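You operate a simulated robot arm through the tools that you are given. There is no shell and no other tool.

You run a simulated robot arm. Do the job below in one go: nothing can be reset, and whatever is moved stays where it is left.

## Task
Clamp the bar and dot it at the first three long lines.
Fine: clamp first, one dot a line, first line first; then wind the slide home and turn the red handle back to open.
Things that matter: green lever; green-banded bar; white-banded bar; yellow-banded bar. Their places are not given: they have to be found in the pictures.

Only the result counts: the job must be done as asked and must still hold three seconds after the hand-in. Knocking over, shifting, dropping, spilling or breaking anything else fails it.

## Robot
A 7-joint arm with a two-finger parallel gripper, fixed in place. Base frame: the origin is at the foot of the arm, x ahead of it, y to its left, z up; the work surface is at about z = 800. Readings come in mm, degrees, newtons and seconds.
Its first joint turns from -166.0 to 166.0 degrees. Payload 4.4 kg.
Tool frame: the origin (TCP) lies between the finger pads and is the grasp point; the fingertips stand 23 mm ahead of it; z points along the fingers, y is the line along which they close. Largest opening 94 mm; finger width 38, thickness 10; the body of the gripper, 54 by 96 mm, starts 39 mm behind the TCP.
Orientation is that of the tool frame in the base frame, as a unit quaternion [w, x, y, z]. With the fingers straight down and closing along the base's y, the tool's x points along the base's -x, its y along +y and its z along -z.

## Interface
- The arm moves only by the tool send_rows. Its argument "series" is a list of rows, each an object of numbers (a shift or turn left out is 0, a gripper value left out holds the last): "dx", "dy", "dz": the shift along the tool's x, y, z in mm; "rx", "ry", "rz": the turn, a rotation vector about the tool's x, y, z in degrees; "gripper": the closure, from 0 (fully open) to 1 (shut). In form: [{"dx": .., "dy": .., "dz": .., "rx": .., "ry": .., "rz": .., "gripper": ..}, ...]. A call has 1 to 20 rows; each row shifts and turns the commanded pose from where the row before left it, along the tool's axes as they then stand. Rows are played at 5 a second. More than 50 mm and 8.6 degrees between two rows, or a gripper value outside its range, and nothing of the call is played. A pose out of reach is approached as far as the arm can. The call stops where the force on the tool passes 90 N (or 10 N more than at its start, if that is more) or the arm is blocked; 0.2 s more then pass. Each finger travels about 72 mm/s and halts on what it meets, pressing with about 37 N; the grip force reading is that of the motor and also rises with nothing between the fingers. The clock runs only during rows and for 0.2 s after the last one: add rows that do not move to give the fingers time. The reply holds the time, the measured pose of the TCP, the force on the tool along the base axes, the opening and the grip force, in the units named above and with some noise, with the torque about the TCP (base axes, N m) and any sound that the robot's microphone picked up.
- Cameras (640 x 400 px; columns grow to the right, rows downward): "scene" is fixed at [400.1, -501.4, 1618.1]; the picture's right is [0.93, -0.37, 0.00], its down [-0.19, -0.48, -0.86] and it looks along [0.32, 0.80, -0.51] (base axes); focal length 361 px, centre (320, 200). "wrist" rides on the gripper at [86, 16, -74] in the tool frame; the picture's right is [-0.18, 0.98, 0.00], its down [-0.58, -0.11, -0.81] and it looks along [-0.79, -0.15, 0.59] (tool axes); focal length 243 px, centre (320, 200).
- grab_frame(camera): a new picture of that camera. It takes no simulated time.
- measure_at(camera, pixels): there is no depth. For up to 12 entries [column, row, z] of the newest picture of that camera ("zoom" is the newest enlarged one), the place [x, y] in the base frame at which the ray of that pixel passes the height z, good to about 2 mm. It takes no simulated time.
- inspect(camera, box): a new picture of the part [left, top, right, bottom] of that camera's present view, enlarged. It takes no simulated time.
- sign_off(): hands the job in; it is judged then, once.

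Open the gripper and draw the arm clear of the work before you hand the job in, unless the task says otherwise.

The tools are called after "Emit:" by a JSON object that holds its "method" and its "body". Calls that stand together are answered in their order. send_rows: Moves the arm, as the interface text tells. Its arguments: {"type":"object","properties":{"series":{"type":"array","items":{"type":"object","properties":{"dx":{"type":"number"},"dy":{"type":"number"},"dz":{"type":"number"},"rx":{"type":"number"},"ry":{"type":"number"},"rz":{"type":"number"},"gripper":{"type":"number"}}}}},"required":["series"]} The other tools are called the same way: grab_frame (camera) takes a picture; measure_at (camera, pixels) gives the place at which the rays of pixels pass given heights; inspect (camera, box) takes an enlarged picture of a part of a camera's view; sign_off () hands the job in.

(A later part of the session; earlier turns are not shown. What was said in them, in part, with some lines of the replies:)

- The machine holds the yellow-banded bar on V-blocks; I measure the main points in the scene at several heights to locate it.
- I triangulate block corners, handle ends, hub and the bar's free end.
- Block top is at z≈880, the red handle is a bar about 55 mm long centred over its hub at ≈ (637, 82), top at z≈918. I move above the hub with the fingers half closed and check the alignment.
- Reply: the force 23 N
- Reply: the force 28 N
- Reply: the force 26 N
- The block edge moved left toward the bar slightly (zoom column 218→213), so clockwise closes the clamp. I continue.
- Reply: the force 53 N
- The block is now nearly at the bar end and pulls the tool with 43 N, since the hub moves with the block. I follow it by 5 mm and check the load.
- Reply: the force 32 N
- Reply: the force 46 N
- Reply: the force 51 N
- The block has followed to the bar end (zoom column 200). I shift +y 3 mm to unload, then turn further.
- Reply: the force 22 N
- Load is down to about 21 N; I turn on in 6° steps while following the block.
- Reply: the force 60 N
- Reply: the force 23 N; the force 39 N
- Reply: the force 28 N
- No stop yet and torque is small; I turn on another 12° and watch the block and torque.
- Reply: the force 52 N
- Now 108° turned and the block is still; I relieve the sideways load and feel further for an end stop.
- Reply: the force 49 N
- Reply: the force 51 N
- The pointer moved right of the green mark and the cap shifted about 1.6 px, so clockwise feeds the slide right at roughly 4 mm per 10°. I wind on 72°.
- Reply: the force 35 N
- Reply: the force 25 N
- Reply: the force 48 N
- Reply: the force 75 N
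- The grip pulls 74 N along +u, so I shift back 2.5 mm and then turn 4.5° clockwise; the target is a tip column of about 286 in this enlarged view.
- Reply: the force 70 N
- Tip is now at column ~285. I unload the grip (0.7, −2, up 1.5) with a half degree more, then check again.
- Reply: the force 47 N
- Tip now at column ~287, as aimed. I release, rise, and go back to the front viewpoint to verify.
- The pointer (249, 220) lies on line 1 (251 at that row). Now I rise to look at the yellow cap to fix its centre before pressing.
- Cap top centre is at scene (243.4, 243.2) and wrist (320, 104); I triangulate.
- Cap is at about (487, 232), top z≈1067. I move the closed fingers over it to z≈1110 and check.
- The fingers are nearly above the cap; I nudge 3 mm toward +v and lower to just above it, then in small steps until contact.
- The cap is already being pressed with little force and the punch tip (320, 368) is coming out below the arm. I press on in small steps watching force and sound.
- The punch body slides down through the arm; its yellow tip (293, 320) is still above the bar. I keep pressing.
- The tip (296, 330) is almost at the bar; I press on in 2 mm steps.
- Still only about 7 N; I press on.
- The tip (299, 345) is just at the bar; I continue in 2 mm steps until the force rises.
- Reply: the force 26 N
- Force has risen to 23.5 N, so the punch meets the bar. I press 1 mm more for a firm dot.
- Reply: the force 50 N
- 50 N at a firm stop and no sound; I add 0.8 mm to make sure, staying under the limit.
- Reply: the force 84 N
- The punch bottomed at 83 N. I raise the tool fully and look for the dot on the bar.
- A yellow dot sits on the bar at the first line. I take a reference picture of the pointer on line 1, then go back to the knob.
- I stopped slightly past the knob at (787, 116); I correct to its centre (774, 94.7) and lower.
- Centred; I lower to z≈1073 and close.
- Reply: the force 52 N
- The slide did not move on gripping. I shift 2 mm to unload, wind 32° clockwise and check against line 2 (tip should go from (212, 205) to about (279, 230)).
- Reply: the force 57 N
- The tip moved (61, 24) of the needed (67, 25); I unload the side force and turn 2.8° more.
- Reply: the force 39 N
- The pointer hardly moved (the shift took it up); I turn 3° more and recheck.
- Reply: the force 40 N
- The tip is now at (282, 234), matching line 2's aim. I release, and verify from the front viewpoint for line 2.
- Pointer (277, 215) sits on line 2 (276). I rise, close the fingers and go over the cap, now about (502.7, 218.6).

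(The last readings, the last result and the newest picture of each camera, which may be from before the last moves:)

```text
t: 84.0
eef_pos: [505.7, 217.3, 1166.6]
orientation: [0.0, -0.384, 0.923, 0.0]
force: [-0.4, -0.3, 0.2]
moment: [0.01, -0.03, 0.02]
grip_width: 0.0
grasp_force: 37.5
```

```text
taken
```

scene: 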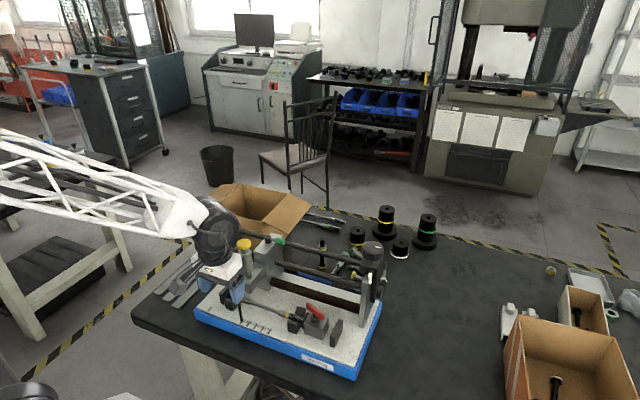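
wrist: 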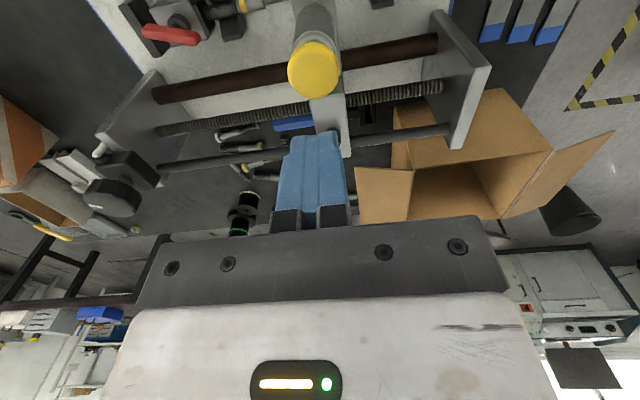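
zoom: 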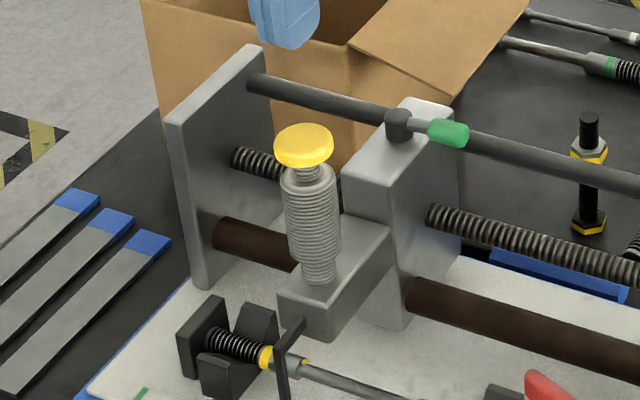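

Aligned; I shift 2 mm back toward −u and press down to about z 1064 in one stroke.

Emit:
{"method": "send_rows", "body": {"series": [{"dy": 2}, {"dz": 40}, {"dz": 26}, {"dz": 6}, {"dz": 6}, {"dz": 6}, {"dz": 6}, {"dz": 6}, {"dz": 5}, {}]}}

Emit:
{"method": "inspect", "body": {"camera": "scene", "box": [220, 240, 300, 310]}}

```text
t: 86.2
eef_pos: [501.4, 223.7, 1064.6]
orientation: [0.0, -0.385, 0.923, 0.0]
force: [-3.9, -6.2, 8.0]
moment: [-0.24, 0.07, -0.02]
grip_width: 0.1
grasp_force: 36.8
```

```text
5.71 times, centred on (260, 275) of scene
```

zoom: 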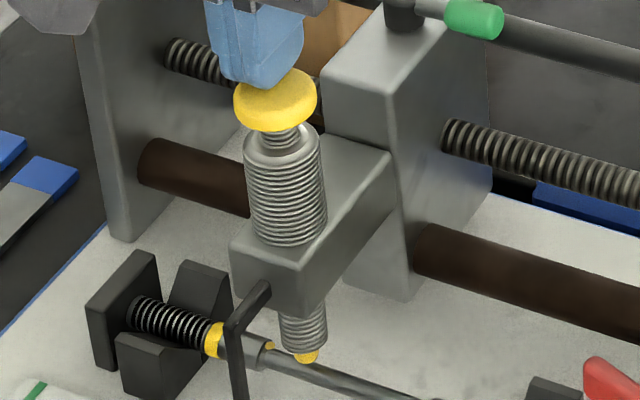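

Force is still 8 N with the tip nearly on the bar; I press in 2 mm steps.

Emit:
{"method": "send_rows", "body": {"series": [{"dz": 2}, {"dz": 2}, {"dz": 1}, {}]}}

```text
t: 87.2
eef_pos: [502.4, 223.5, 1059.5]
orientation: [0.001, -0.385, 0.923, 0.0]
force: [-3.6, 4.4, 10.2]
moment: [0.0, 0.12, -0.06]
grip_width: 0.0
grasp_force: 36.7
```

Emit:
{"method": "send_rows", "body": {"series": [{"dz": 1.5}, {"dz": 1.5}, {}]}}

Emit:
{"method": "inspect", "body": {"camera": "scene", "box": [220, 240, 300, 310]}}

```text
t: 88.0
eef_pos: [501.7, 223.5, 1057.9]
orientation: [0.001, -0.384, 0.923, 0.0]
force: [-19.6, -18.3, 48.8]
moment: [-0.92, 0.74, -0.12]
grip_width: 0.1
grasp_force: 36.8
```

```text
5.71 times, centred on (260, 275) of scene
```

zoom: 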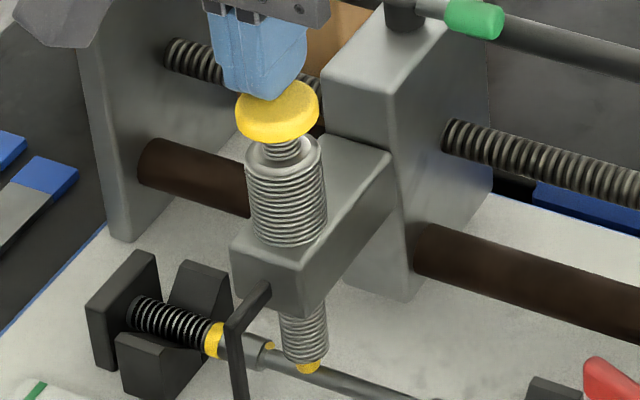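

49 N at the bottom; I add 0.9 mm as before, then check.

Emit:
{"method": "send_rows", "body": {"series": [{"dz": 0.9}, {}]}}

```text
t: 88.6
eef_pos: [502.3, 223.7, 1057.3]
orientation: [0.002, -0.385, 0.923, 0.0]
force: [-15.3, -2.0, 75.3]
moment: [-0.77, 0.89, -0.18]
grip_width: 0.0
grasp_force: 37.1
```

75 N at the stop. I raise the tool and look for the second dot.

Emit:
{"method": "send_rows", "body": {"series": [{"dz": -10}, {"dz": -30}, {"dz": -40}, {"dz": -35}, {}]}}

Emit:
{"method": "inspect", "body": {"camera": "scene", "box": [240, 285, 304, 325]}}

Emit:
{"method": "inspect", "body": {"camera": "scene", "box": [220, 300, 284, 340]}}

```text
t: 89.8
eef_pos: [504.2, 224.2, 1171.1]
orientation: [0.0, -0.384, 0.923, 0.0]
force: [0.7, -0.2, -0.4]
moment: [0.02, 0.02, 0.0]
grip_width: 0.0
grasp_force: 37.0
```

```text
10.00 times, centred on (272, 305) of scene
```

zoom: 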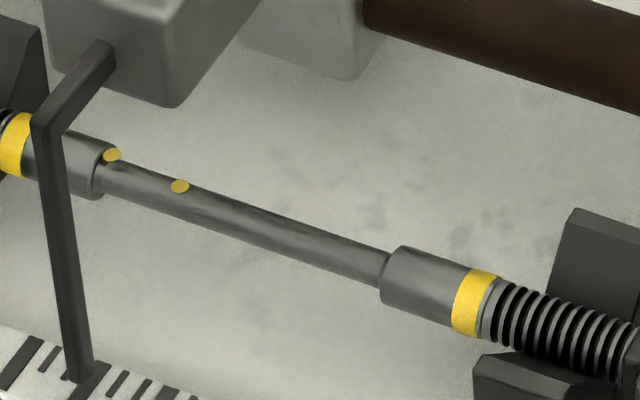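

```text
10.00 times, centred on (252, 320) of scene
```

zoom: 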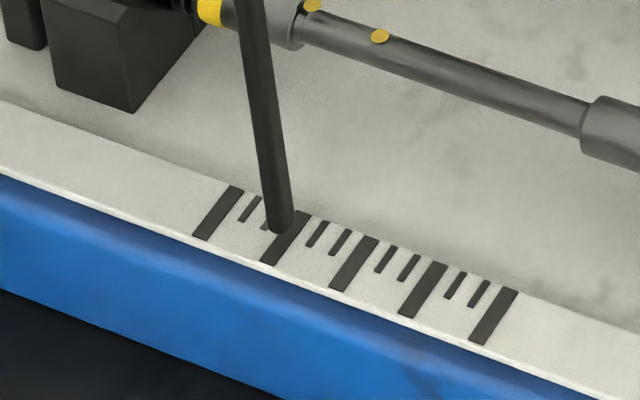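

Two dots are on the bar now. I go back to the knob for line 3.

Emit:
{"method": "send_rows", "body": {"series": [{"dx": -14.3, "dy": -40.5, "gripper": 0.2}, {"dx": -14.3, "dy": -40.5}, {"dx": -14.3, "dy": -40.5}, {"dx": -14.3, "dy": -40.5}, {"dx": -14.3, "dy": -40.5}, {"dx": -14.3, "dy": -40.5}, {"dx": -14.3, "dy": -40.5}, {}, {"dz": 40}, {"dz": 27}, {}, {}]}}

```text
t: 92.4
eef_pos: [773.7, 95.4, 1101.6]
orientation: [0.0, -0.384, 0.923, 0.0]
force: [1.0, 0.2, -0.2]
moment: [0.0, 0.02, 0.01]
grip_width: 75.5
grasp_force: 0.1
```

I nudge 2 mm to +u for the knob centre, lower and close.

Emit:
{"method": "send_rows", "body": {"series": [{"dy": -2}, {"dz": 15}, {"dz": 12}, {}, {"gripper": 1}, {}, {}]}}

Emit:
{"method": "inspect", "body": {"camera": "scene", "box": [220, 300, 284, 340]}}

```text
t: 94.0
eef_pos: [773.6, 92.8, 1076.3]
orientation: [-0.001, -0.385, 0.923, 0.0]
force: [-65.6, 53.3, 10.8]
moment: [1.32, 1.94, 0.2]
grip_width: 53.3
grasp_force: 44.4
```

```text
10.00 times, centred on (252, 320) of scene
```

zoom: 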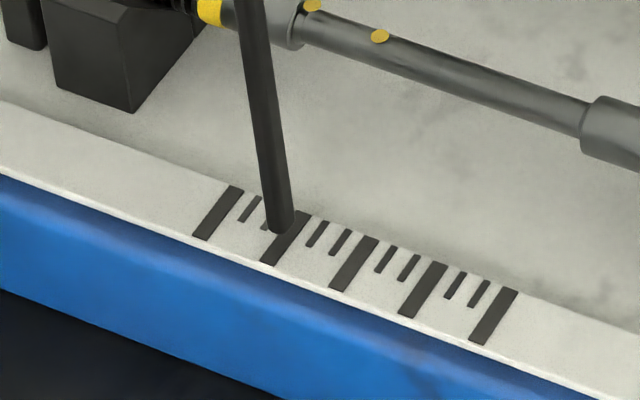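

Side load is 84 N along −u, so I shift back 3 mm and wind 34°.

Emit:
{"method": "send_rows", "body": {"series": [{"dy": 1.5}, {"dy": 1.5}, {}, {"rz": 8}, {"rz": 8}, {"rz": 8}, {"rz": 8}, {"rz": 2}, {}, {}]}}

Emit:
{"method": "inspect", "body": {"camera": "scene", "box": [220, 300, 284, 340]}}

```text
t: 96.2
eef_pos: [773.6, 94.4, 1075.8]
orientation: [0.0, -0.097, 0.995, -0.001]
force: [-17.5, 11.2, 2.0]
moment: [0.4, 0.17, -0.02]
grip_width: 52.8
grasp_force: 45.2
```

```text
10.00 times, centred on (252, 320) of scene
```

zoom: 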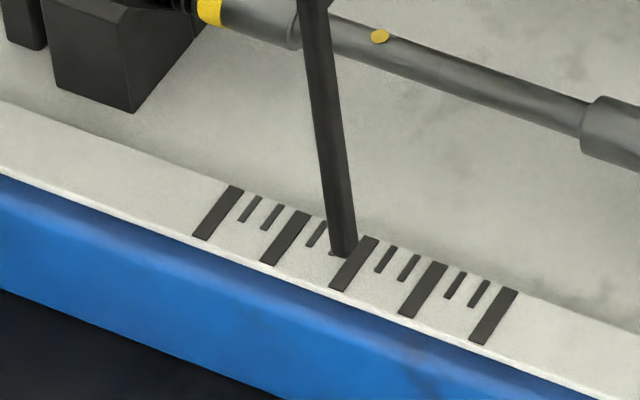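

Tip is at 344 and should be at about 350; I turn 3.4° more.

Emit:
{"method": "send_rows", "body": {"series": [{"rz": 3.4}, {}, {}]}}

Emit:
{"method": "inspect", "body": {"camera": "scene", "box": [220, 300, 284, 340]}}

```text
t: 97.0
eef_pos: [775.0, 94.2, 1076.2]
orientation: [0.002, -0.068, 0.998, 0.0]
force: [25.7, 12.8, -3.7]
moment: [0.1, -0.71, -0.01]
grip_width: 53.0
grasp_force: 45.0
```

```text
10.00 times, centred on (252, 320) of scene
```

zoom: 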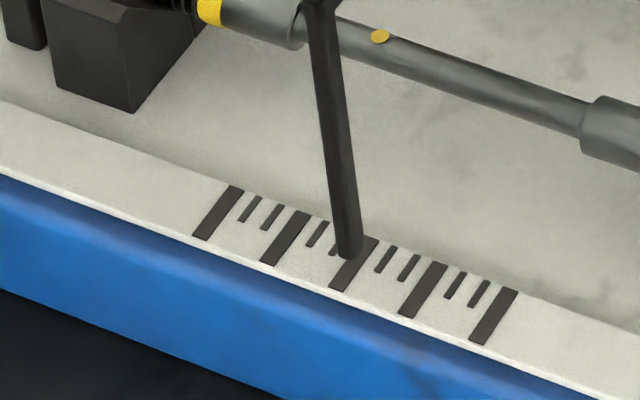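

Tip is at (351, 259), as aimed for line 3. I release and verify from the front viewpoint.

Emit:
{"method": "send_rows", "body": {"series": [{"gripper": 0.2}, {}, {}, {"dz": -45}, {"dz": -45}, {"rz": -7.5}, {"rz": -7.5}, {"rz": -7.5}, {"rz": -7.5}, {"rz": -7.5}, {}]}}

Emit:
{"method": "send_rows", "body": {"series": [{"dx": 31.2, "dy": 34.8}, {"dx": 31.2, "dy": 34.8}, {"dx": 31.2, "dy": 34.8}, {"dx": 31.2, "dy": 34.8}, {"dx": 31.2, "dy": 34.8}, {"dx": 31.2, "dy": 34.8}, {"dx": 31.2, "dy": 34.8}, {"dz": 45}, {"dz": 45}, {"dz": 45}, {}, {}]}}

Emit:
{"method": "inspect", "body": {"camera": "wrist", "box": [300, 60, 396, 120]}}

```text
t: 99.4
eef_pos: [771.9, 94.4, 1165.9]
orientation: [0.0, -0.386, 0.923, 0.001]
force: [0.2, 0.2, -0.1]
moment: [0.01, -0.04, -0.01]
grip_width: 74.8
grasp_force: 0.0
```

```text
t: 102.0
eef_pos: [445.7, 110.4, 1030.8]
orientation: [0.0, -0.385, 0.923, 0.0]
force: [-0.1, 0.1, -0.1]
moment: [0.0, 0.02, 0.01]
grip_width: 75.2
grasp_force: 0.1
```

```text
6.67 times, centred on (348, 90) of wrist
```

zoom: 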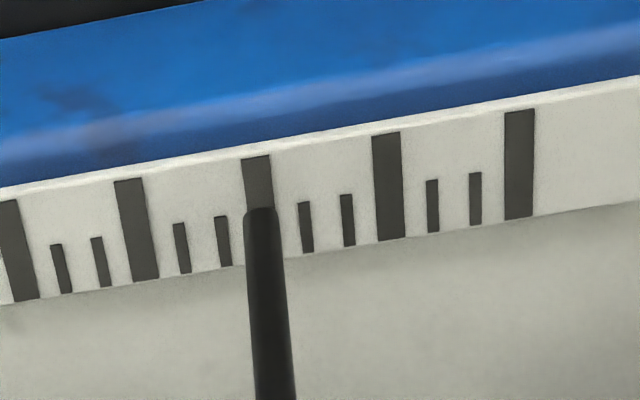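

Pointer (262, 215) sits on line 3 (262.7). I rise, close the fingers and move over the cap at about (517, 208).

Emit:
{"method": "send_rows", "body": {"series": [{"dz": -45, "gripper": 1}, {"dz": -45}, {"dz": -45}, {"dx": -40, "dy": 6.3}, {"dx": -40, "dy": 6.3}, {"dx": -40, "dy": 6.3}, {}, {}]}}

Emit:
{"method": "grab_frame", "body": {"camera": "wrist"}}

```text
t: 103.8
eef_pos: [517.7, 210.5, 1168.6]
orientation: [0.0, -0.385, 0.923, 0.0]
force: [0.3, 0.3, -0.7]
moment: [0.01, -0.04, 0.03]
grip_width: 0.0
grasp_force: 36.6
```

```text
taken
```

wrist: 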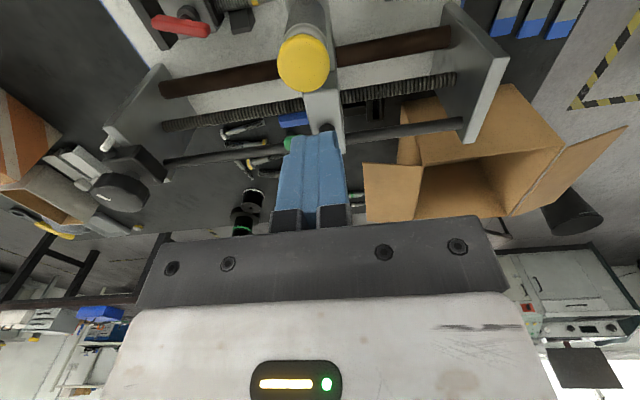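

The cap is at (303, 63) in the wrist picture versus (314, 69) before the last press, so I shift 6 mm to +u and 4 mm to the front, then check.

Emit:
{"method": "send_rows", "body": {"series": [{"dx": 4, "dy": -6}, {}, {}]}}

Emit:
{"method": "grab_frame", "body": {"camera": "wrist"}}

Emit:
{"method": "inspect", "body": {"camera": "scene", "box": [210, 210, 300, 310]}}

```text
t: 104.6
eef_pos: [519.2, 204.0, 1168.2]
orientation: [0.0, -0.385, 0.923, 0.0]
force: [-0.3, -0.5, -0.2]
moment: [-0.01, 0.03, -0.03]
grip_width: 0.2
grasp_force: 36.8
```

```text
taken
```

wrist: 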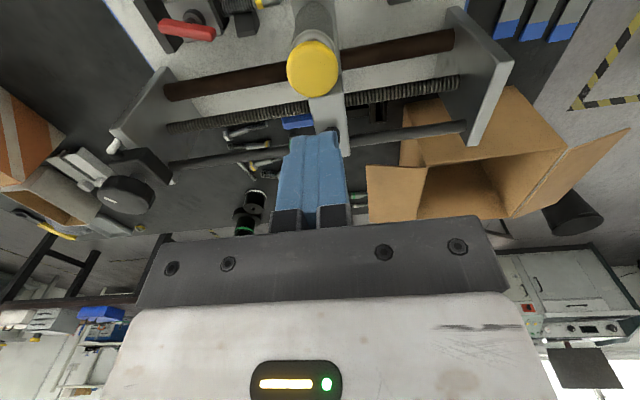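

```text
4.00 times, centred on (255, 260) of scene
```

zoom: 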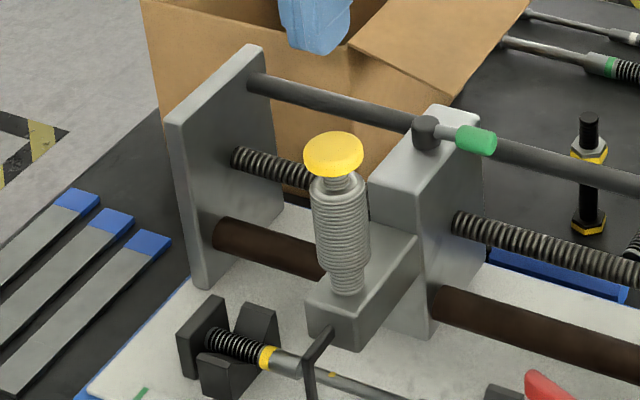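

The view now matches the last press (cap at (313, 68)); I press down in one stroke to z≈1064.

Emit:
{"method": "send_rows", "body": {"series": [{"dz": 40}, {"dz": 28}, {"dz": 6}, {"dz": 6}, {"dz": 6}, {"dz": 6}, {"dz": 6}, {"dz": 5}, {}]}}

Emit:
{"method": "inspect", "body": {"camera": "scene", "box": [220, 240, 300, 310]}}

```text
t: 106.6
eef_pos: [519.0, 202.5, 1063.1]
orientation: [0.0, -0.385, 0.923, 0.001]
force: [3.7, -4.8, 7.9]
moment: [-0.18, -0.06, 0.0]
grip_width: 0.3
grasp_force: 37.3
```

```text
5.71 times, centred on (260, 275) of scene
```

zoom: 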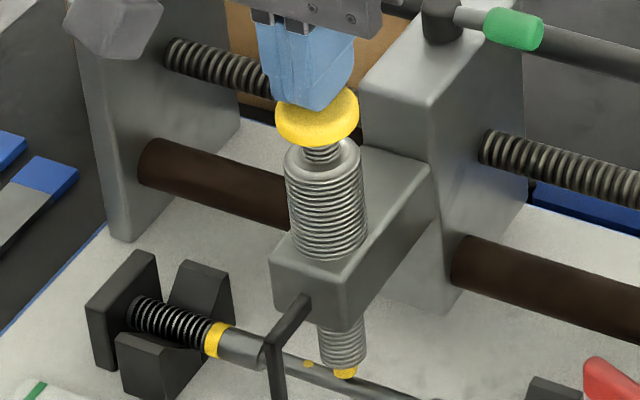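

The tip is nearly on the bar at 8 N; I press on in small steps.

Emit:
{"method": "send_rows", "body": {"series": [{"dz": 2}, {"dz": 2}, {"dz": 1}, {}]}}

```text
t: 107.6
eef_pos: [520.0, 202.5, 1058.8]
orientation: [0.0, -0.385, 0.923, 0.0]
force: [1.3, 6.1, 10.6]
moment: [0.06, 0.0, -0.01]
grip_width: 0.0
grasp_force: 37.2
```

Emit:
{"method": "send_rows", "body": {"series": [{"dz": 1.5}, {"dz": 1.5}, {}]}}

```text
t: 108.6
eef_pos: [518.8, 202.6, 1058.0]
orientation: [0.003, -0.384, 0.923, -0.001]
force: [-7.7, -3.7, 18.6]
moment: [-0.2, 0.24, -0.04]
grip_width: 0.1
grasp_force: 36.9
stopped in row 3: the force on the tool passed its limit at 92 N (the readings are from after the stop); the commanded pose is now the measured one
```

The force reached 92 N at the bottom and the call stopped, so the punch has struck. I raise and check the dots.

Emit:
{"method": "send_rows", "body": {"series": [{"dz": -10}, {"dz": -30}, {"dz": -40}, {"dz": -35}, {}]}}

Emit:
{"method": "inspect", "body": {"camera": "scene", "box": [240, 285, 304, 325]}}

Emit:
{"method": "inspect", "body": {"camera": "scene", "box": [220, 300, 284, 340]}}

```text
t: 109.8
eef_pos: [517.9, 208.5, 1173.0]
orientation: [0.001, -0.385, 0.923, 0.0]
force: [0.2, 0.7, 0.6]
moment: [-0.02, 0.04, 0.0]
grip_width: 0.0
grasp_force: 36.9
```

```text
10.00 times, centred on (272, 305) of scene
```

zoom: 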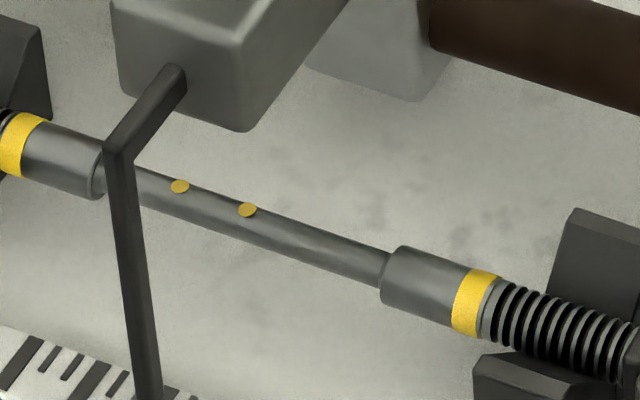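

```text
10.00 times, centred on (252, 320) of scene
```

zoom: 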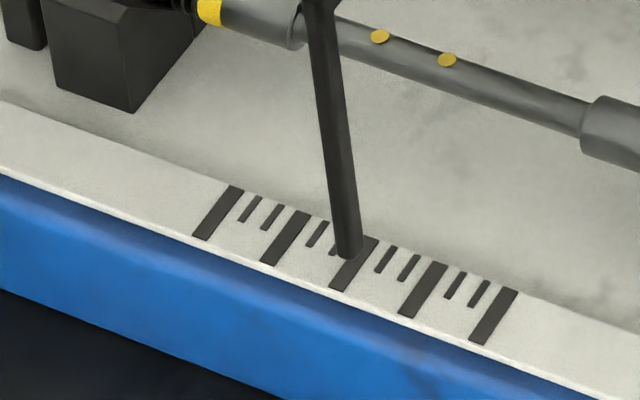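

Three dots are made (the first is behind the pointer). Now I return to the knob with the wrist turned clockwise, ready to wind back counter-clockwise.

Emit:
{"method": "send_rows", "body": {"series": [{"dx": -14.4, "dy": -37.5, "gripper": 0.2}, {"dx": -14.4, "dy": -37.5}, {"dx": -14.4, "dy": -37.5}, {"dx": -14.4, "dy": -37.5}, {"dx": -14.4, "dy": -37.5}, {"dx": -14.4, "dy": -37.5}, {"dx": -14.4, "dy": -37.5}, {}]}}

Emit:
{"method": "send_rows", "body": {"series": [{"rz": 8}, {"rz": 8}, {"rz": 8}, {"rz": 8}, {"rz": 8}, {"rz": 8}, {"rz": 8}, {"rz": 8}, {"rz": 8}, {"rz": 8}, {"rz": 8}, {"rz": 8}, {"rz": 8}, {"rz": 8}, {"rz": 8}, {}, {}]}}

```text
t: 111.6
eef_pos: [775.0, 91.5, 1172.4]
orientation: [0.002, -0.385, 0.923, 0.0]
force: [-0.6, -0.1, -0.6]
moment: [0.02, 0.0, 0.01]
grip_width: 75.0
grasp_force: 0.2
```

```text
t: 115.2
eef_pos: [776.2, 90.1, 1172.9]
orientation: [0.001, 0.607, 0.795, 0.001]
force: [-0.5, 0.3, -0.4]
moment: [-0.01, 0.01, -0.02]
grip_width: 75.2
grasp_force: 0.1
```

I correct by (−1, +3.7) mm, lower to the knob and close.

Emit:
{"method": "send_rows", "body": {"series": [{"dx": 3.9, "dy": -0.2}, {"dz": 45}, {"dz": 40}, {"dz": 13}, {}, {"gripper": 1}, {}, {}]}}

Emit:
{"method": "inspect", "body": {"camera": "scene", "box": [320, 200, 420, 280]}}

```text
t: 117.0
eef_pos: [774.7, 91.6, 1073.2]
orientation: [0.001, 0.607, 0.794, 0.002]
force: [43.0, 9.1, -12.0]
moment: [0.19, -1.08, -0.16]
grip_width: 53.5
grasp_force: 45.0
```

```text
5.00 times, centred on (370, 240) of scene
```

zoom: 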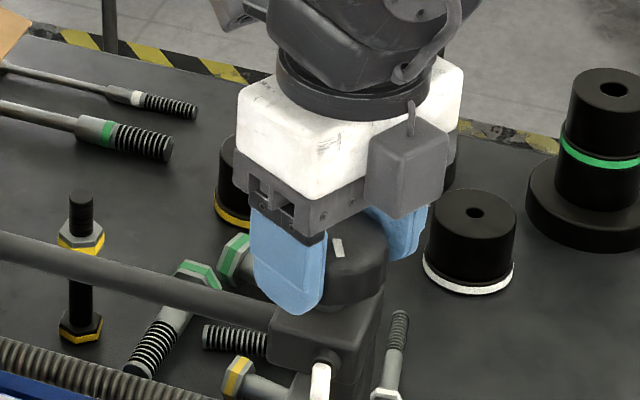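

I shift (+2, +1.7) in the tool frame to centre, then wind 120° counter-clockwise.

Emit:
{"method": "send_rows", "body": {"series": [{"dx": 2, "dy": 1.7}, {}, {"rz": -8}, {"rz": -8}, {"rz": -8}, {"rz": -8}, {"rz": -8}, {"rz": -8}, {"rz": -8}, {"rz": -8}, {"rz": -8}, {"rz": -8}, {"rz": -8}, {"rz": -8}, {"rz": -8}, {"rz": -8}, {"rz": -8}, {}]}}

Emit:
{"method": "inspect", "body": {"camera": "scene", "box": [195, 285, 291, 345]}}

```text
t: 120.8
eef_pos: [776.5, 96.3, 1075.8]
orientation: [0.003, -0.386, 0.922, 0.001]
force: [-27.6, 18.5, -3.2]
moment: [0.44, 1.17, -0.06]
grip_width: 53.5
grasp_force: 45.1
```

```text
6.67 times, centred on (243, 315) of scene
```

zoom: 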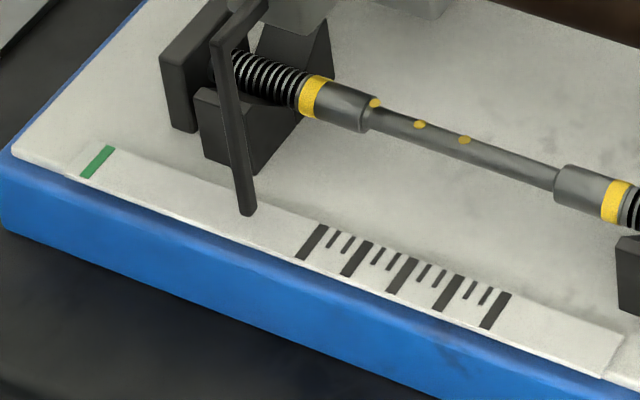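

All three dots are visible and the slide is about 75 mm from home. I release, turn the wrist back clockwise and re-grip.

Emit:
{"method": "send_rows", "body": {"series": [{"gripper": 0.2}, {}, {}, {"rz": 8}, {"rz": 8}, {"rz": 8}, {"rz": 8}, {"rz": 8}, {"rz": 8}, {"rz": 8}, {"rz": 8}, {"rz": 8}, {"rz": 8}, {"rz": 8}, {"rz": 8}, {"rz": 8}, {"rz": 8}, {"rz": 8}, {}]}}

Emit:
{"method": "send_rows", "body": {"series": [{"gripper": 1}, {}, {}]}}

```text
t: 124.8
eef_pos: [777.2, 95.3, 1076.2]
orientation: [0.002, 0.608, 0.794, 0.002]
force: [0.1, 0.8, -0.4]
moment: [-0.02, 0.0, -0.02]
grip_width: 75.3
grasp_force: 0.0
```

```text
t: 125.6
eef_pos: [775.9, 95.5, 1075.4]
orientation: [0.001, 0.606, 0.795, 0.001]
force: [-82.2, -14.2, 17.7]
moment: [-0.19, 2.36, -0.05]
grip_width: 53.4
grasp_force: 45.1
```

Side load is 83 N along −x; I shift −3 mm in tool y, then wind 96° counter-clockwise.

Emit:
{"method": "send_rows", "body": {"series": [{"dy": -1.5}, {"dy": -1.5}, {}, {"rz": -8}, {"rz": -8}, {"rz": -8}, {"rz": -8}, {"rz": -8}, {"rz": -8}, {"rz": -8}, {"rz": -8}, {"rz": -8}, {"rz": -8}, {"rz": -8}, {"rz": -8}, {}]}}

Emit:
{"method": "inspect", "body": {"camera": "scene", "box": [195, 285, 259, 325]}}

```text
t: 129.0
eef_pos: [774.5, 95.5, 1075.5]
orientation: [0.002, -0.186, 0.983, 0.0]
force: [16.3, -17.5, 21.1]
moment: [-0.82, 0.3, -0.05]
grip_width: 53.3
grasp_force: 44.9
```

```text
10.00 times, centred on (227, 305) of scene
```

zoom: 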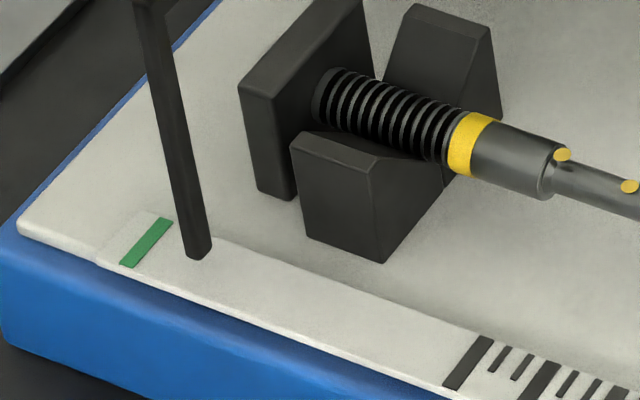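

About 19 mm remain to home (tip (199, 255) → about (141, 233)); I wind 26° more and check.

Emit:
{"method": "send_rows", "body": {"series": [{"rz": -8}, {"rz": -8}, {"rz": -8}, {"rz": -2}, {}]}}

Emit:
{"method": "inspect", "body": {"camera": "scene", "box": [195, 285, 259, 325]}}

```text
t: 130.2
eef_pos: [774.0, 94.0, 1075.5]
orientation: [0.003, -0.401, 0.916, 0.0]
force: [30.0, -4.1, 24.5]
moment: [-0.57, -0.47, 0.01]
grip_width: 53.3
grasp_force: 45.2
```

```text
10.00 times, centred on (227, 305) of scene
```

zoom: 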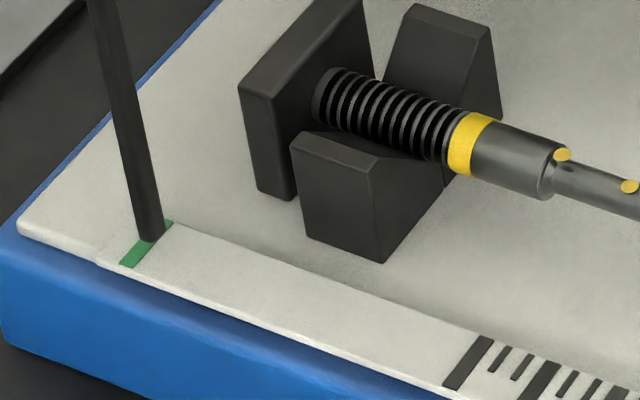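

The tip (151, 238) is still ~3–4 mm right of where it began; I wind 5° more, watching the torque for a stop.

Emit:
{"method": "send_rows", "body": {"series": [{"rz": -5}, {}, {}]}}

Emit:
{"method": "inspect", "body": {"camera": "scene", "box": [195, 285, 259, 325]}}

```text
t: 131.0
eef_pos: [775.1, 94.7, 1075.7]
orientation: [0.003, -0.441, 0.898, 0.0]
force: [41.0, -16.1, 32.9]
moment: [-0.4, -1.38, 0.0]
grip_width: 53.0
grasp_force: 45.7
```

```text
10.00 times, centred on (227, 305) of scene
```

zoom: 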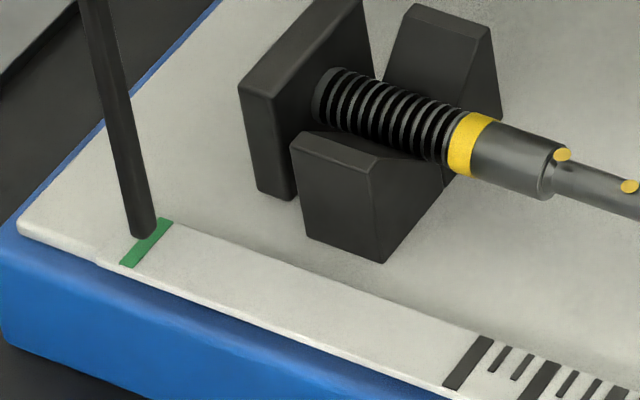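

Tip bottom is now at scene (209.3, 308.8), the same as at the start (209.3, 308). I try 2° more to feel for the end stop.

Emit:
{"method": "send_rows", "body": {"series": [{"rz": -2}, {}, {}]}}

Emit:
{"method": "inspect", "body": {"camera": "scene", "box": [195, 285, 259, 325]}}

```text
t: 131.8
eef_pos: [774.9, 93.8, 1074.8]
orientation: [0.003, -0.456, 0.89, -0.001]
force: [54.3, -29.5, 38.5]
moment: [-1.03, -1.86, -0.11]
grip_width: 53.0
grasp_force: 45.3
```

```text
10.00 times, centred on (227, 305) of scene
```

zoom: 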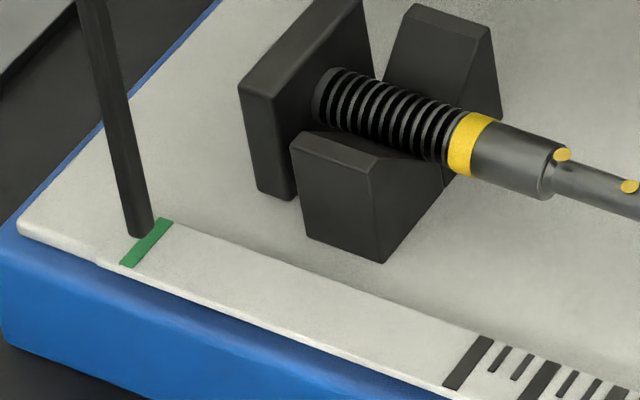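

I unload the grip and try 2° more to find whether a stop exists.

Emit:
{"method": "send_rows", "body": {"series": [{"dy": -2, "dz": -1.5}, {}, {"rz": -2}, {}, {}]}}

Emit:
{"method": "inspect", "body": {"camera": "scene", "box": [195, 285, 259, 325]}}

```text
t: 133.0
eef_pos: [775.2, 93.7, 1074.6]
orientation: [0.001, -0.472, 0.882, 0.0]
force: [-20.7, 1.4, 10.0]
moment: [0.12, 0.63, -0.92]
grip_width: 53.4
grasp_force: 44.4
```

```text
10.00 times, centred on (227, 305) of scene
```

zoom: 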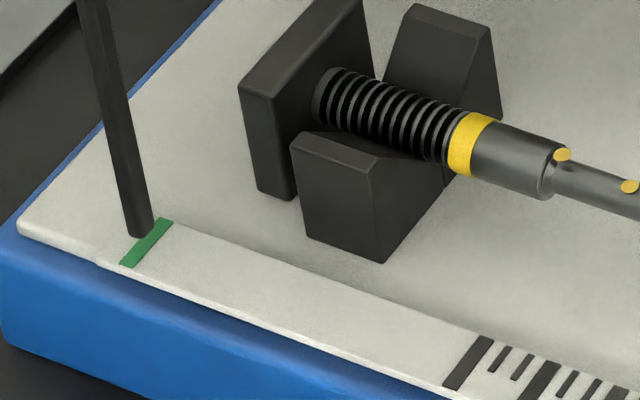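

Torque of −0.92 N·m with no further movement: the slide is at its home stop. I release, rise, and turn the wrist toward the red handle's angle.

Emit:
{"method": "send_rows", "body": {"series": [{"gripper": 0.2}, {}, {}, {"dz": -45}, {"dz": -45}, {"rz": 8}, {"rz": 8}, {"rz": 8}, {"rz": 8}, {"rz": 8}, {"rz": 8}, {"rz": 8}, {"rz": 8}, {}]}}

Emit:
{"method": "send_rows", "body": {"series": [{"rz": 8}, {"rz": 8}, {"rz": 8}, {"rz": 8}, {"rz": 8}, {"rz": 8}, {"rz": 8}, {"rz": 4}, {}, {}]}}

Emit:
{"method": "inspect", "body": {"camera": "scene", "box": [285, 285, 345, 345]}}

Emit:
{"method": "grab_frame", "body": {"camera": "scene"}}

```text
t: 136.0
eef_pos: [775.0, 93.1, 1167.8]
orientation: [0.002, 0.069, 0.998, 0.001]
force: [0.0, 0.9, 0.5]
moment: [-0.01, 0.03, -0.01]
grip_width: 75.3
grasp_force: 0.0
```

```text
t: 138.2
eef_pos: [775.4, 93.2, 1166.4]
orientation: [0.001, 0.557, 0.83, 0.001]
force: [-0.2, 0.0, 0.3]
moment: [-0.03, -0.01, 0.02]
grip_width: 75.2
grasp_force: 0.0
```

```text
6.67 times, centred on (315, 315) of scene
```

zoom: 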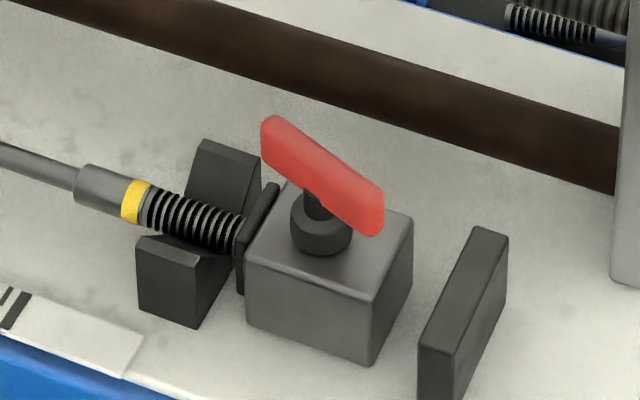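

```text
taken
```

scene: 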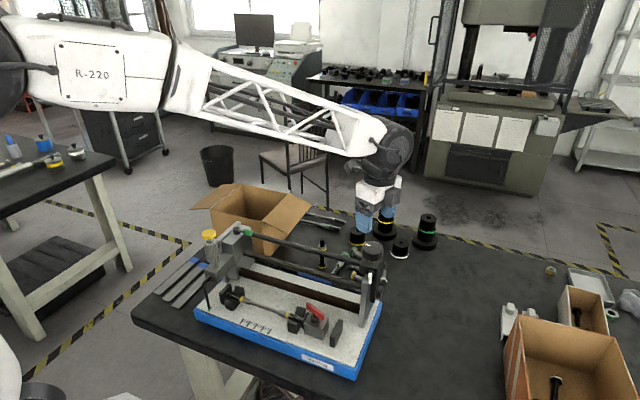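

I measure the red handle ends in the enlarged picture at its height.

Emit:
{"method": "measure_at", "body": {"camera": "zoom", "pixels": [[272, 130, 915], [376, 205, 915], [323, 165, 917], [320, 250, 880], [320, 235, 890]]}}

```text
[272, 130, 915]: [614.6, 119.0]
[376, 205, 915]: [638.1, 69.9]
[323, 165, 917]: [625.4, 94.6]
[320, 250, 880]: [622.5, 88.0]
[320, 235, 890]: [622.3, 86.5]
```

Handle centre is about (626, 89.5) and it points at −64°. I turn 3.5° back, move over it and lower to z≈975 for a check.

Emit:
{"method": "send_rows", "body": {"series": [{"rz": -3.5, "gripper": 0.47}, {"dx": 15.4, "dy": -34}, {"dx": 15.4, "dy": -34}, {"dx": 15.4, "dy": -34}, {"dx": 15.4, "dy": -34}, {"dz": 45}, {"dz": 45}, {"dz": 45}, {"dz": 45}, {"dz": 11}, {}, {}]}}

Emit:
{"method": "inspect", "body": {"camera": "scene", "box": [285, 270, 355, 345]}}

Emit:
{"method": "grab_frame", "body": {"camera": "wrist"}}

```text
t: 140.8
eef_pos: [625.6, 90.9, 977.3]
orientation: [0.001, 0.531, 0.847, 0.001]
force: [0.4, -0.2, 0.2]
moment: [0.0, 0.03, 0.01]
grip_width: 49.7
grasp_force: 0.0
```

```text
5.33 times, centred on (320, 308) of scene
```

zoom: 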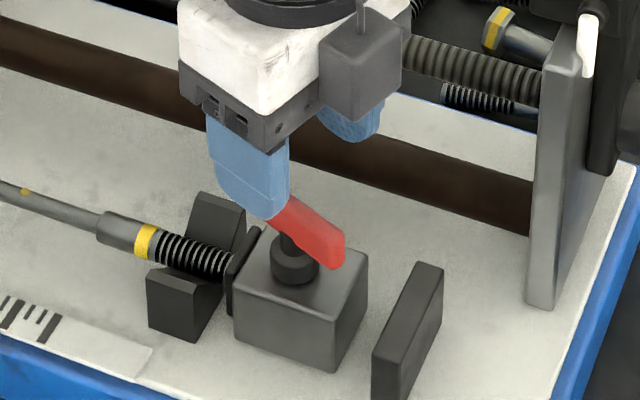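

```text
taken
```

wrist: 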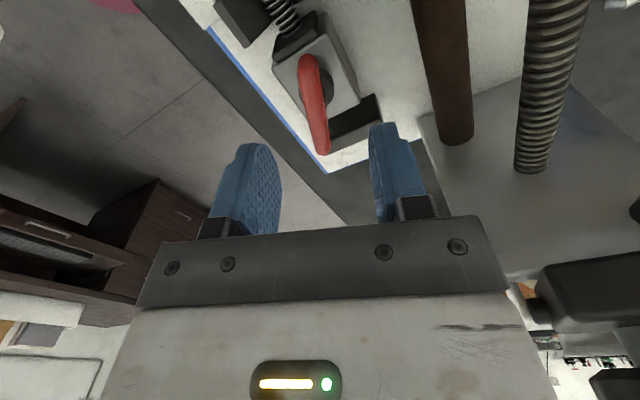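

The handle appears at (308, 55)–(322, 155), the same as at the first grip. I lower to z≈924 and close.

Emit:
{"method": "send_rows", "body": {"series": [{"dz": 28}, {"dz": 12}, {"dz": 12.5}, {}, {"gripper": 1}, {}, {}, {}]}}

Emit:
{"method": "inspect", "body": {"camera": "scene", "box": [285, 270, 355, 345]}}

```text
t: 142.3
eef_pos: [624.3, 87.5, 924.8]
orientation: [0.0, 0.532, 0.847, 0.001]
force: [-29.3, -6.0, 25.6]
moment: [0.06, 0.79, 0.1]
grip_width: 14.0
grasp_force: 37.8
stopped in row 7: the force on the tool passed its limit at 95 N (the readings are from after the stop); the commanded pose is now the measured one
```

```text
5.33 times, centred on (320, 308) of scene
```

zoom: 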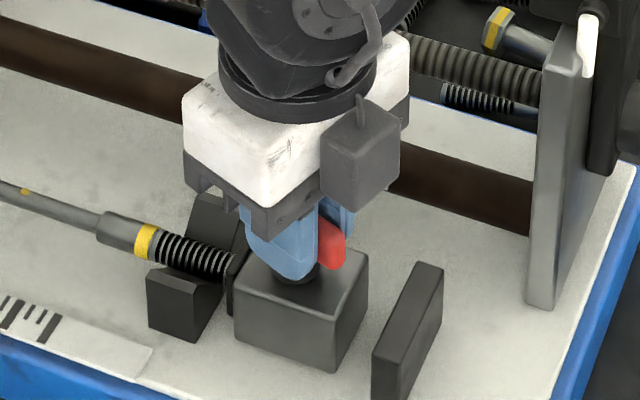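

Gripped; I shift −1.2 mm in tool y to unload and begin turning counter-clockwise.

Emit:
{"method": "send_rows", "body": {"series": [{"dy": -1.2, "gripper": 1}, {}, {"rz": -5}, {"rz": -5}, {}]}}

```text
t: 143.5
eef_pos: [625.5, 88.1, 924.2]
orientation: [0.002, 0.455, 0.89, 0.002]
force: [-18.1, 0.4, 51.6]
moment: [-0.07, 0.51, 0.04]
grip_width: 13.6
grasp_force: 44.8
```

Turning freely; I raise 1 mm to relieve the vertical load and turn 10° more.

Emit:
{"method": "send_rows", "body": {"series": [{"dz": -1.2, "dy": -0.7}, {"rz": -5}, {"rz": -5}, {}]}}

```text
t: 144.5
eef_pos: [624.5, 88.6, 924.9]
orientation: [0.002, 0.377, 0.926, 0.002]
force: [51.0, 49.1, 2.2]
moment: [0.66, -0.93, -0.18]
grip_width: 13.5
grasp_force: 45.4
```

Load is 71 N along tool +y; I shift +2.5 mm that way, then go on in smaller steps.

Emit:
{"method": "send_rows", "body": {"series": [{"dy": 2.5}, {}, {"rz": -4}, {"rz": -3, "dx": -0.7}, {}]}}

Emit:
{"method": "inspect", "body": {"camera": "scene", "box": [285, 270, 355, 345]}}

```text
t: 145.7
eef_pos: [625.7, 88.3, 923.6]
orientation: [0.001, 0.319, 0.948, 0.001]
force: [-4.9, 1.4, 35.1]
moment: [0.15, 0.5, 0.0]
grip_width: 13.6
grasp_force: 45.1
```

```text
5.33 times, centred on (320, 308) of scene
```

zoom: 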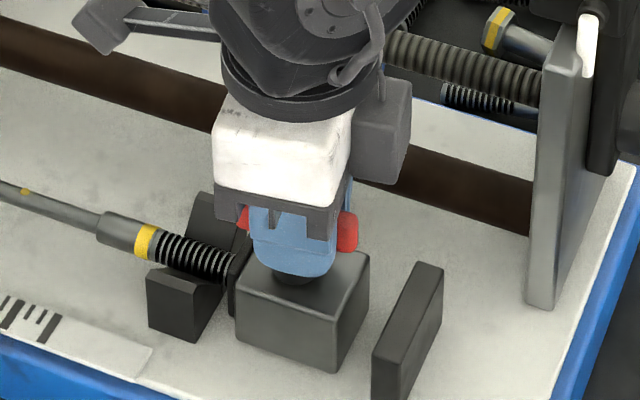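

Now 82° from open and the block begins to back off; I follow it with +u shifts while turning.

Emit:
{"method": "send_rows", "body": {"series": [{"rz": -5, "dx": -1.5, "dy": -0.2}, {"rz": -5, "dx": -1.5, "dy": -0.3}, {}]}}

```text
t: 146.5
eef_pos: [630.0, 86.2, 923.8]
orientation: [0.001, 0.235, 0.972, 0.001]
force: [2.1, 15.3, 20.7]
moment: [0.51, 0.53, -0.04]
grip_width: 13.5
grasp_force: 45.1
```

Loads are low; I continue the same way.

Emit:
{"method": "send_rows", "body": {"series": [{"rz": -5, "dx": -1.4, "dy": -0.3}, {"rz": -5, "dx": -1.2, "dy": -0.4}, {}]}}

Emit:
{"method": "inspect", "body": {"camera": "scene", "box": [285, 270, 355, 345]}}

```text
t: 147.3
eef_pos: [630.8, 85.9, 924.8]
orientation: [0.001, 0.149, 0.989, 0.0]
force: [16.2, 29.9, 8.5]
moment: [0.51, -0.29, -0.03]
grip_width: 13.6
grasp_force: 45.6
```

```text
5.33 times, centred on (320, 308) of scene
```

zoom: 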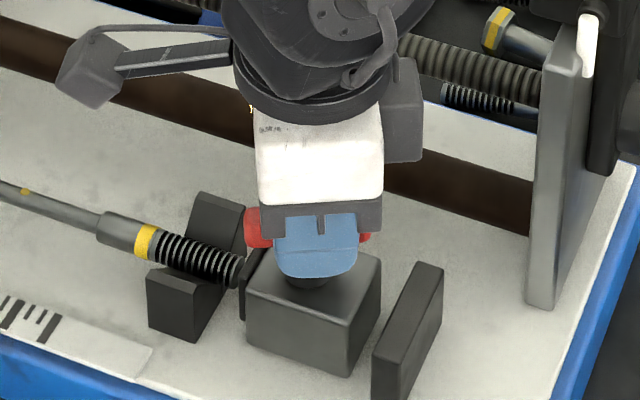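

62° from open; block is retracting well. I continue with smaller follow shifts.

Emit:
{"method": "send_rows", "body": {"series": [{"dy": 1}, {"rz": -5, "dx": -1, "dy": -0.4}, {"rz": -5, "dx": -1, "dy": -0.5}, {"rz": -5, "dx": -0.8, "dy": -0.5}, {}]}}

```text
t: 148.5
eef_pos: [631.9, 84.9, 925.6]
orientation: [0.001, 0.019, 1.0, 0.0]
force: [12.4, 22.3, -1.0]
moment: [0.37, 0.23, -0.1]
grip_width: 13.3
grasp_force: 44.9
```

47° from open; loads are small. I continue.

Emit:
{"method": "send_rows", "body": {"series": [{"dy": 0.8, "dx": -0.5}, {"rz": -5, "dx": -0.5, "dy": -0.4}, {"rz": -5, "dx": -0.5, "dy": -0.4}, {"rz": -5, "dx": -0.5, "dy": -0.4}, {}]}}

Emit:
{"method": "inspect", "body": {"camera": "scene", "box": [285, 270, 355, 345]}}

```text
t: 149.7
eef_pos: [633.8, 84.5, 925.3]
orientation: [0.0, -0.112, 0.994, 0.001]
force: [-37.3, -29.4, 5.6]
moment: [-0.61, 0.98, 0.07]
grip_width: 13.6
grasp_force: 44.9
```

```text
5.33 times, centred on (320, 308) of scene
```

zoom: 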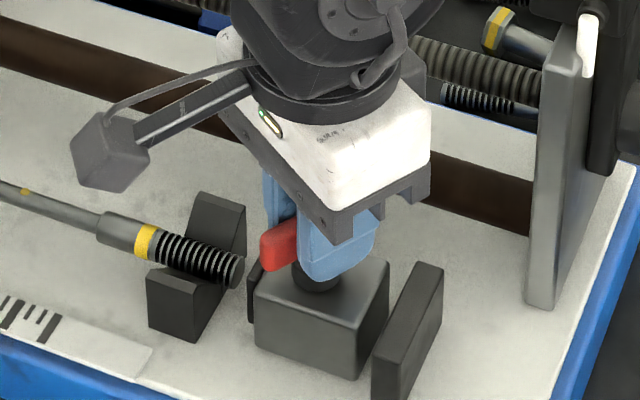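

32° from open; I unload with (+1.6, −0.8) and turn 15° more.

Emit:
{"method": "send_rows", "body": {"series": [{"dx": 1.6, "dy": -0.8}, {}, {"rz": -5, "dy": -0.2}, {"rz": -5, "dy": -0.2}, {"rz": -5, "dy": -0.2}, {}]}}

```text
t: 151.1
eef_pos: [634.7, 83.5, 926.0]
orientation: [0.002, -0.242, 0.97, -0.001]
force: [24.7, 31.8, -22.5]
moment: [0.88, -0.46, -0.04]
grip_width: 13.7
grasp_force: 44.7
```

17° from open; I unload and turn on toward the open stop.

Emit:
{"method": "send_rows", "body": {"series": [{"dx": -1.2, "dy": 0.6, "dz": 0.6}, {}, {"rz": -5}, {"rz": -5}, {"rz": -5}, {}]}}

```text
t: 152.5
eef_pos: [635.1, 83.0, 925.2]
orientation: [0.002, -0.365, 0.931, 0.0]
force: [-5.0, -8.7, 27.8]
moment: [-0.08, 0.41, 0.0]
grip_width: 13.6
grasp_force: 45.0
```

Yaw 42.8°; I turn in 2° steps to reach the open stop and watch the torque.

Emit:
{"method": "send_rows", "body": {"series": [{"rz": -2}, {"rz": -2}, {}]}}

Emit:
{"method": "inspect", "body": {"camera": "scene", "box": [280, 270, 380, 350]}}

```text
t: 153.3
eef_pos: [634.6, 82.8, 925.4]
orientation: [0.002, -0.398, 0.918, 0.0]
force: [-9.3, -13.6, 40.2]
moment: [-0.16, 0.45, -0.02]
grip_width: 13.7
grasp_force: 44.6
```

```text
5.00 times, centred on (330, 310) of scene
```

zoom: 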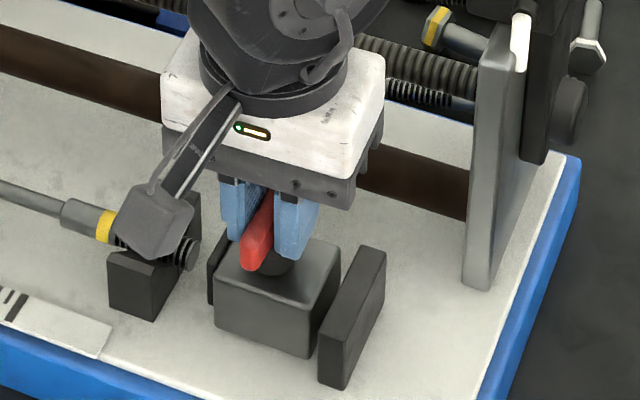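

Not at a stop yet and the block edge is at column 215 (218 at the start); I turn a bit further.

Emit:
{"method": "send_rows", "body": {"series": [{"dz": -1.2, "dy": -0.5}, {"rz": -2}, {"rz": -2}, {}]}}

Emit:
{"method": "inspect", "body": {"camera": "scene", "box": [280, 270, 380, 350]}}

```text
t: 154.3
eef_pos: [634.2, 81.8, 926.2]
orientation: [0.001, -0.429, 0.903, -0.001]
force: [-3.8, -8.4, 6.2]
moment: [0.17, -0.08, -1.85]
grip_width: 14.4
grasp_force: 45.4
```

```text
5.00 times, centred on (330, 310) of scene
```

zoom: 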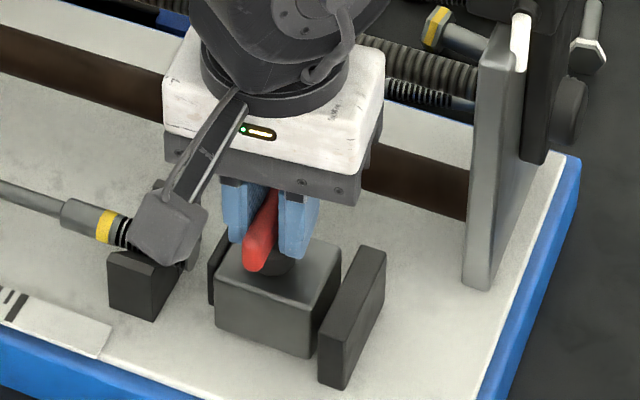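

Torque −1.85 N·m: the open stop is reached. I ease back 2.5°, open the gripper and rise clear.

Emit:
{"method": "send_rows", "body": {"series": [{"rz": 2.5}, {}, {"gripper": 0.57}, {}, {}, {"dz": -30}, {"dz": -45}, {"dz": -45}, {}]}}

Emit:
{"method": "inspect", "body": {"camera": "scene", "box": [195, 270, 355, 370]}}

Emit:
{"method": "inspect", "body": {"camera": "scene", "box": [290, 290, 354, 350]}}

Emit:
{"method": "grab_frame", "body": {"camera": "scene"}}

```text
t: 156.3
eef_pos: [636.1, 83.5, 1048.6]
orientation: [0.002, -0.409, 0.913, 0.0]
force: [-0.6, 0.2, 0.0]
moment: [-0.01, -0.03, 0.01]
grip_width: 40.2
grasp_force: 0.1
```

```text
4.00 times, centred on (275, 320) of scene
```

zoom: 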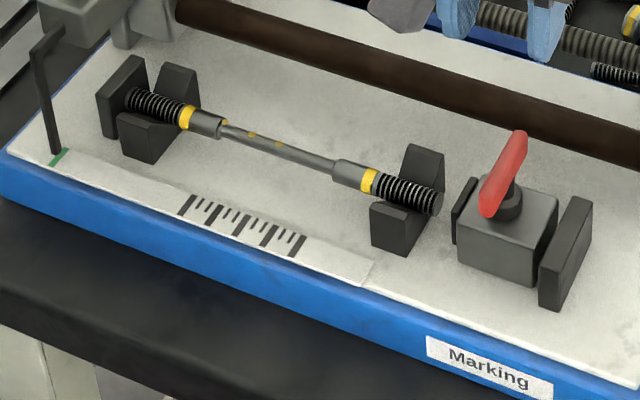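

```text
6.67 times, centred on (322, 320) of scene
```

zoom: 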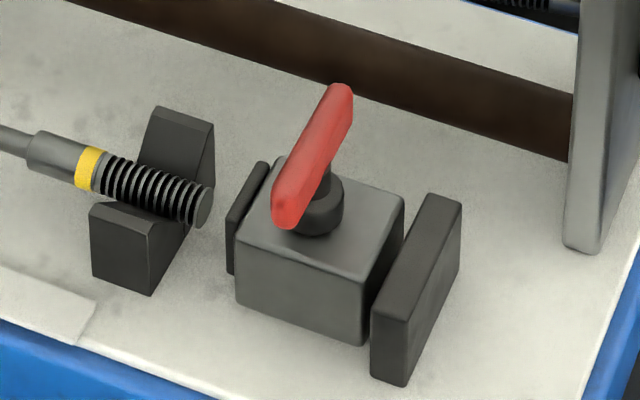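

```text
taken
```

scene: 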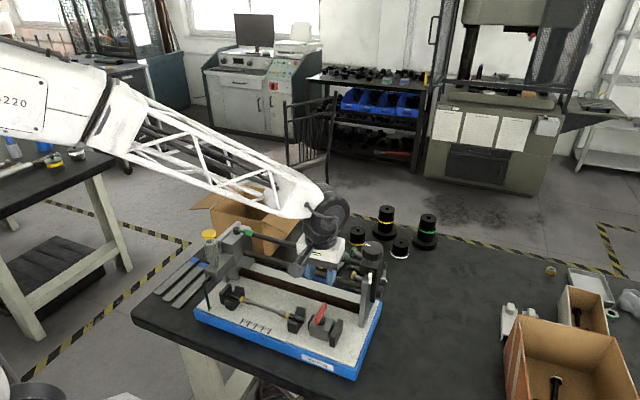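

The handle and block look exactly as at the start (tip at (342, 85) in this view), the pointer is on the green mark, and three dots are on the bar. I open the gripper fully and draw the arm well clear.

Emit:
{"method": "send_rows", "body": {"series": [{"dz": -45, "gripper": 0}, {"dz": -45}, {"dz": -45}, {"dz": -45}, {"dz": -45}, {"dz": -45}, {"dx": 45}, {"dx": 45}, {"dx": 45}, {}, {}]}}

Emit:
{"method": "grab_frame", "body": {"camera": "scene"}}

Emit:
{"method": "inspect", "body": {"camera": "scene", "box": [180, 200, 400, 390]}}

Emit:
{"method": "inspect", "body": {"camera": "scene", "box": [195, 285, 291, 345]}}

```text
t: 158.7
eef_pos: [546.0, -20.4, 1314.1]
orientation: [0.001, -0.409, 0.912, -0.001]
force: [0.3, 0.7, 0.0]
moment: [0.0, -0.02, 0.01]
grip_width: 94.0
grasp_force: 0.0
```

```text
taken
```

scene: 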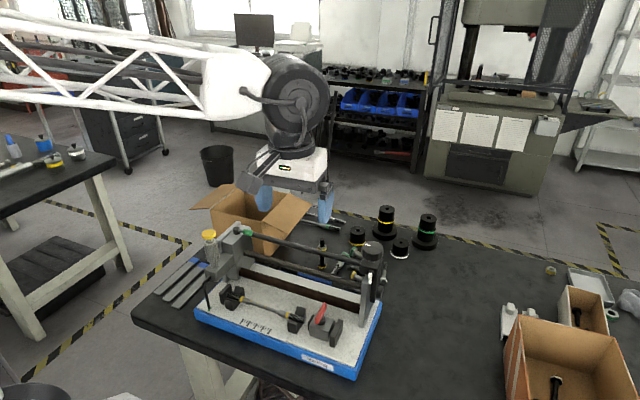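

```text
2.11 times, centred on (290, 295) of scene
```

zoom: 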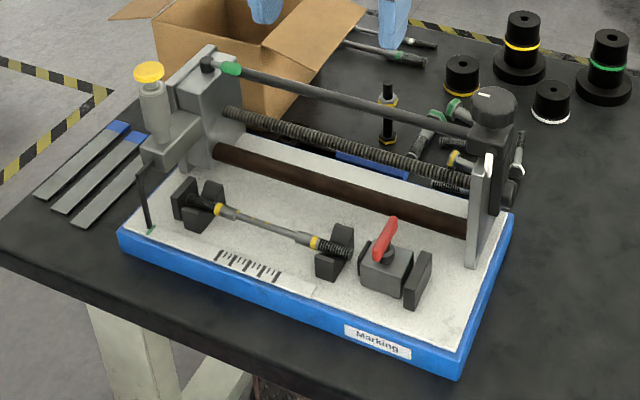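

```text
6.67 times, centred on (243, 315) of scene
```

zoom: 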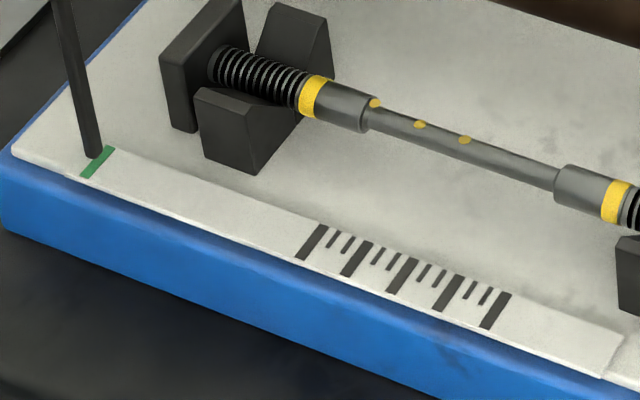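

Everything is as asked: three dots on the bar, pointer on the green mark, knob mark back where it began, red handle open, arm clear and gripper open. I hand the job in.

Emit:
{"method": "sign_off", "body": {}}

```text
The job is handed in.
```

The job is done and handed in. The bar in the fixture, the yellow-banded one, was clamped first, then dotted once at each of the first three long lines, first line first.

- **Clamping:** I turned the red handle clockwise about 110° to its stop. This slid the bar a few millimetres along the V-blocks to the left stop.
- **Dots:** Close-up pictures showed the pointer on each line before I pressed, by my reading within about 0.3 mm. All three yellow dots are visible on the bar. The third press reached 92 N and tripped the force limit, but its dot looks the same as the others.
- **Slide:** I wound it back to its end stop, with the pointer at the green mark where it started.
- **Red handle:** I turned it back to its open stop. The handle and clamp block match the starting pictures.

I did not need the green lever or the green- and white-banded bars, so I left them alone. The gripper is open and the arm is clear of the work.
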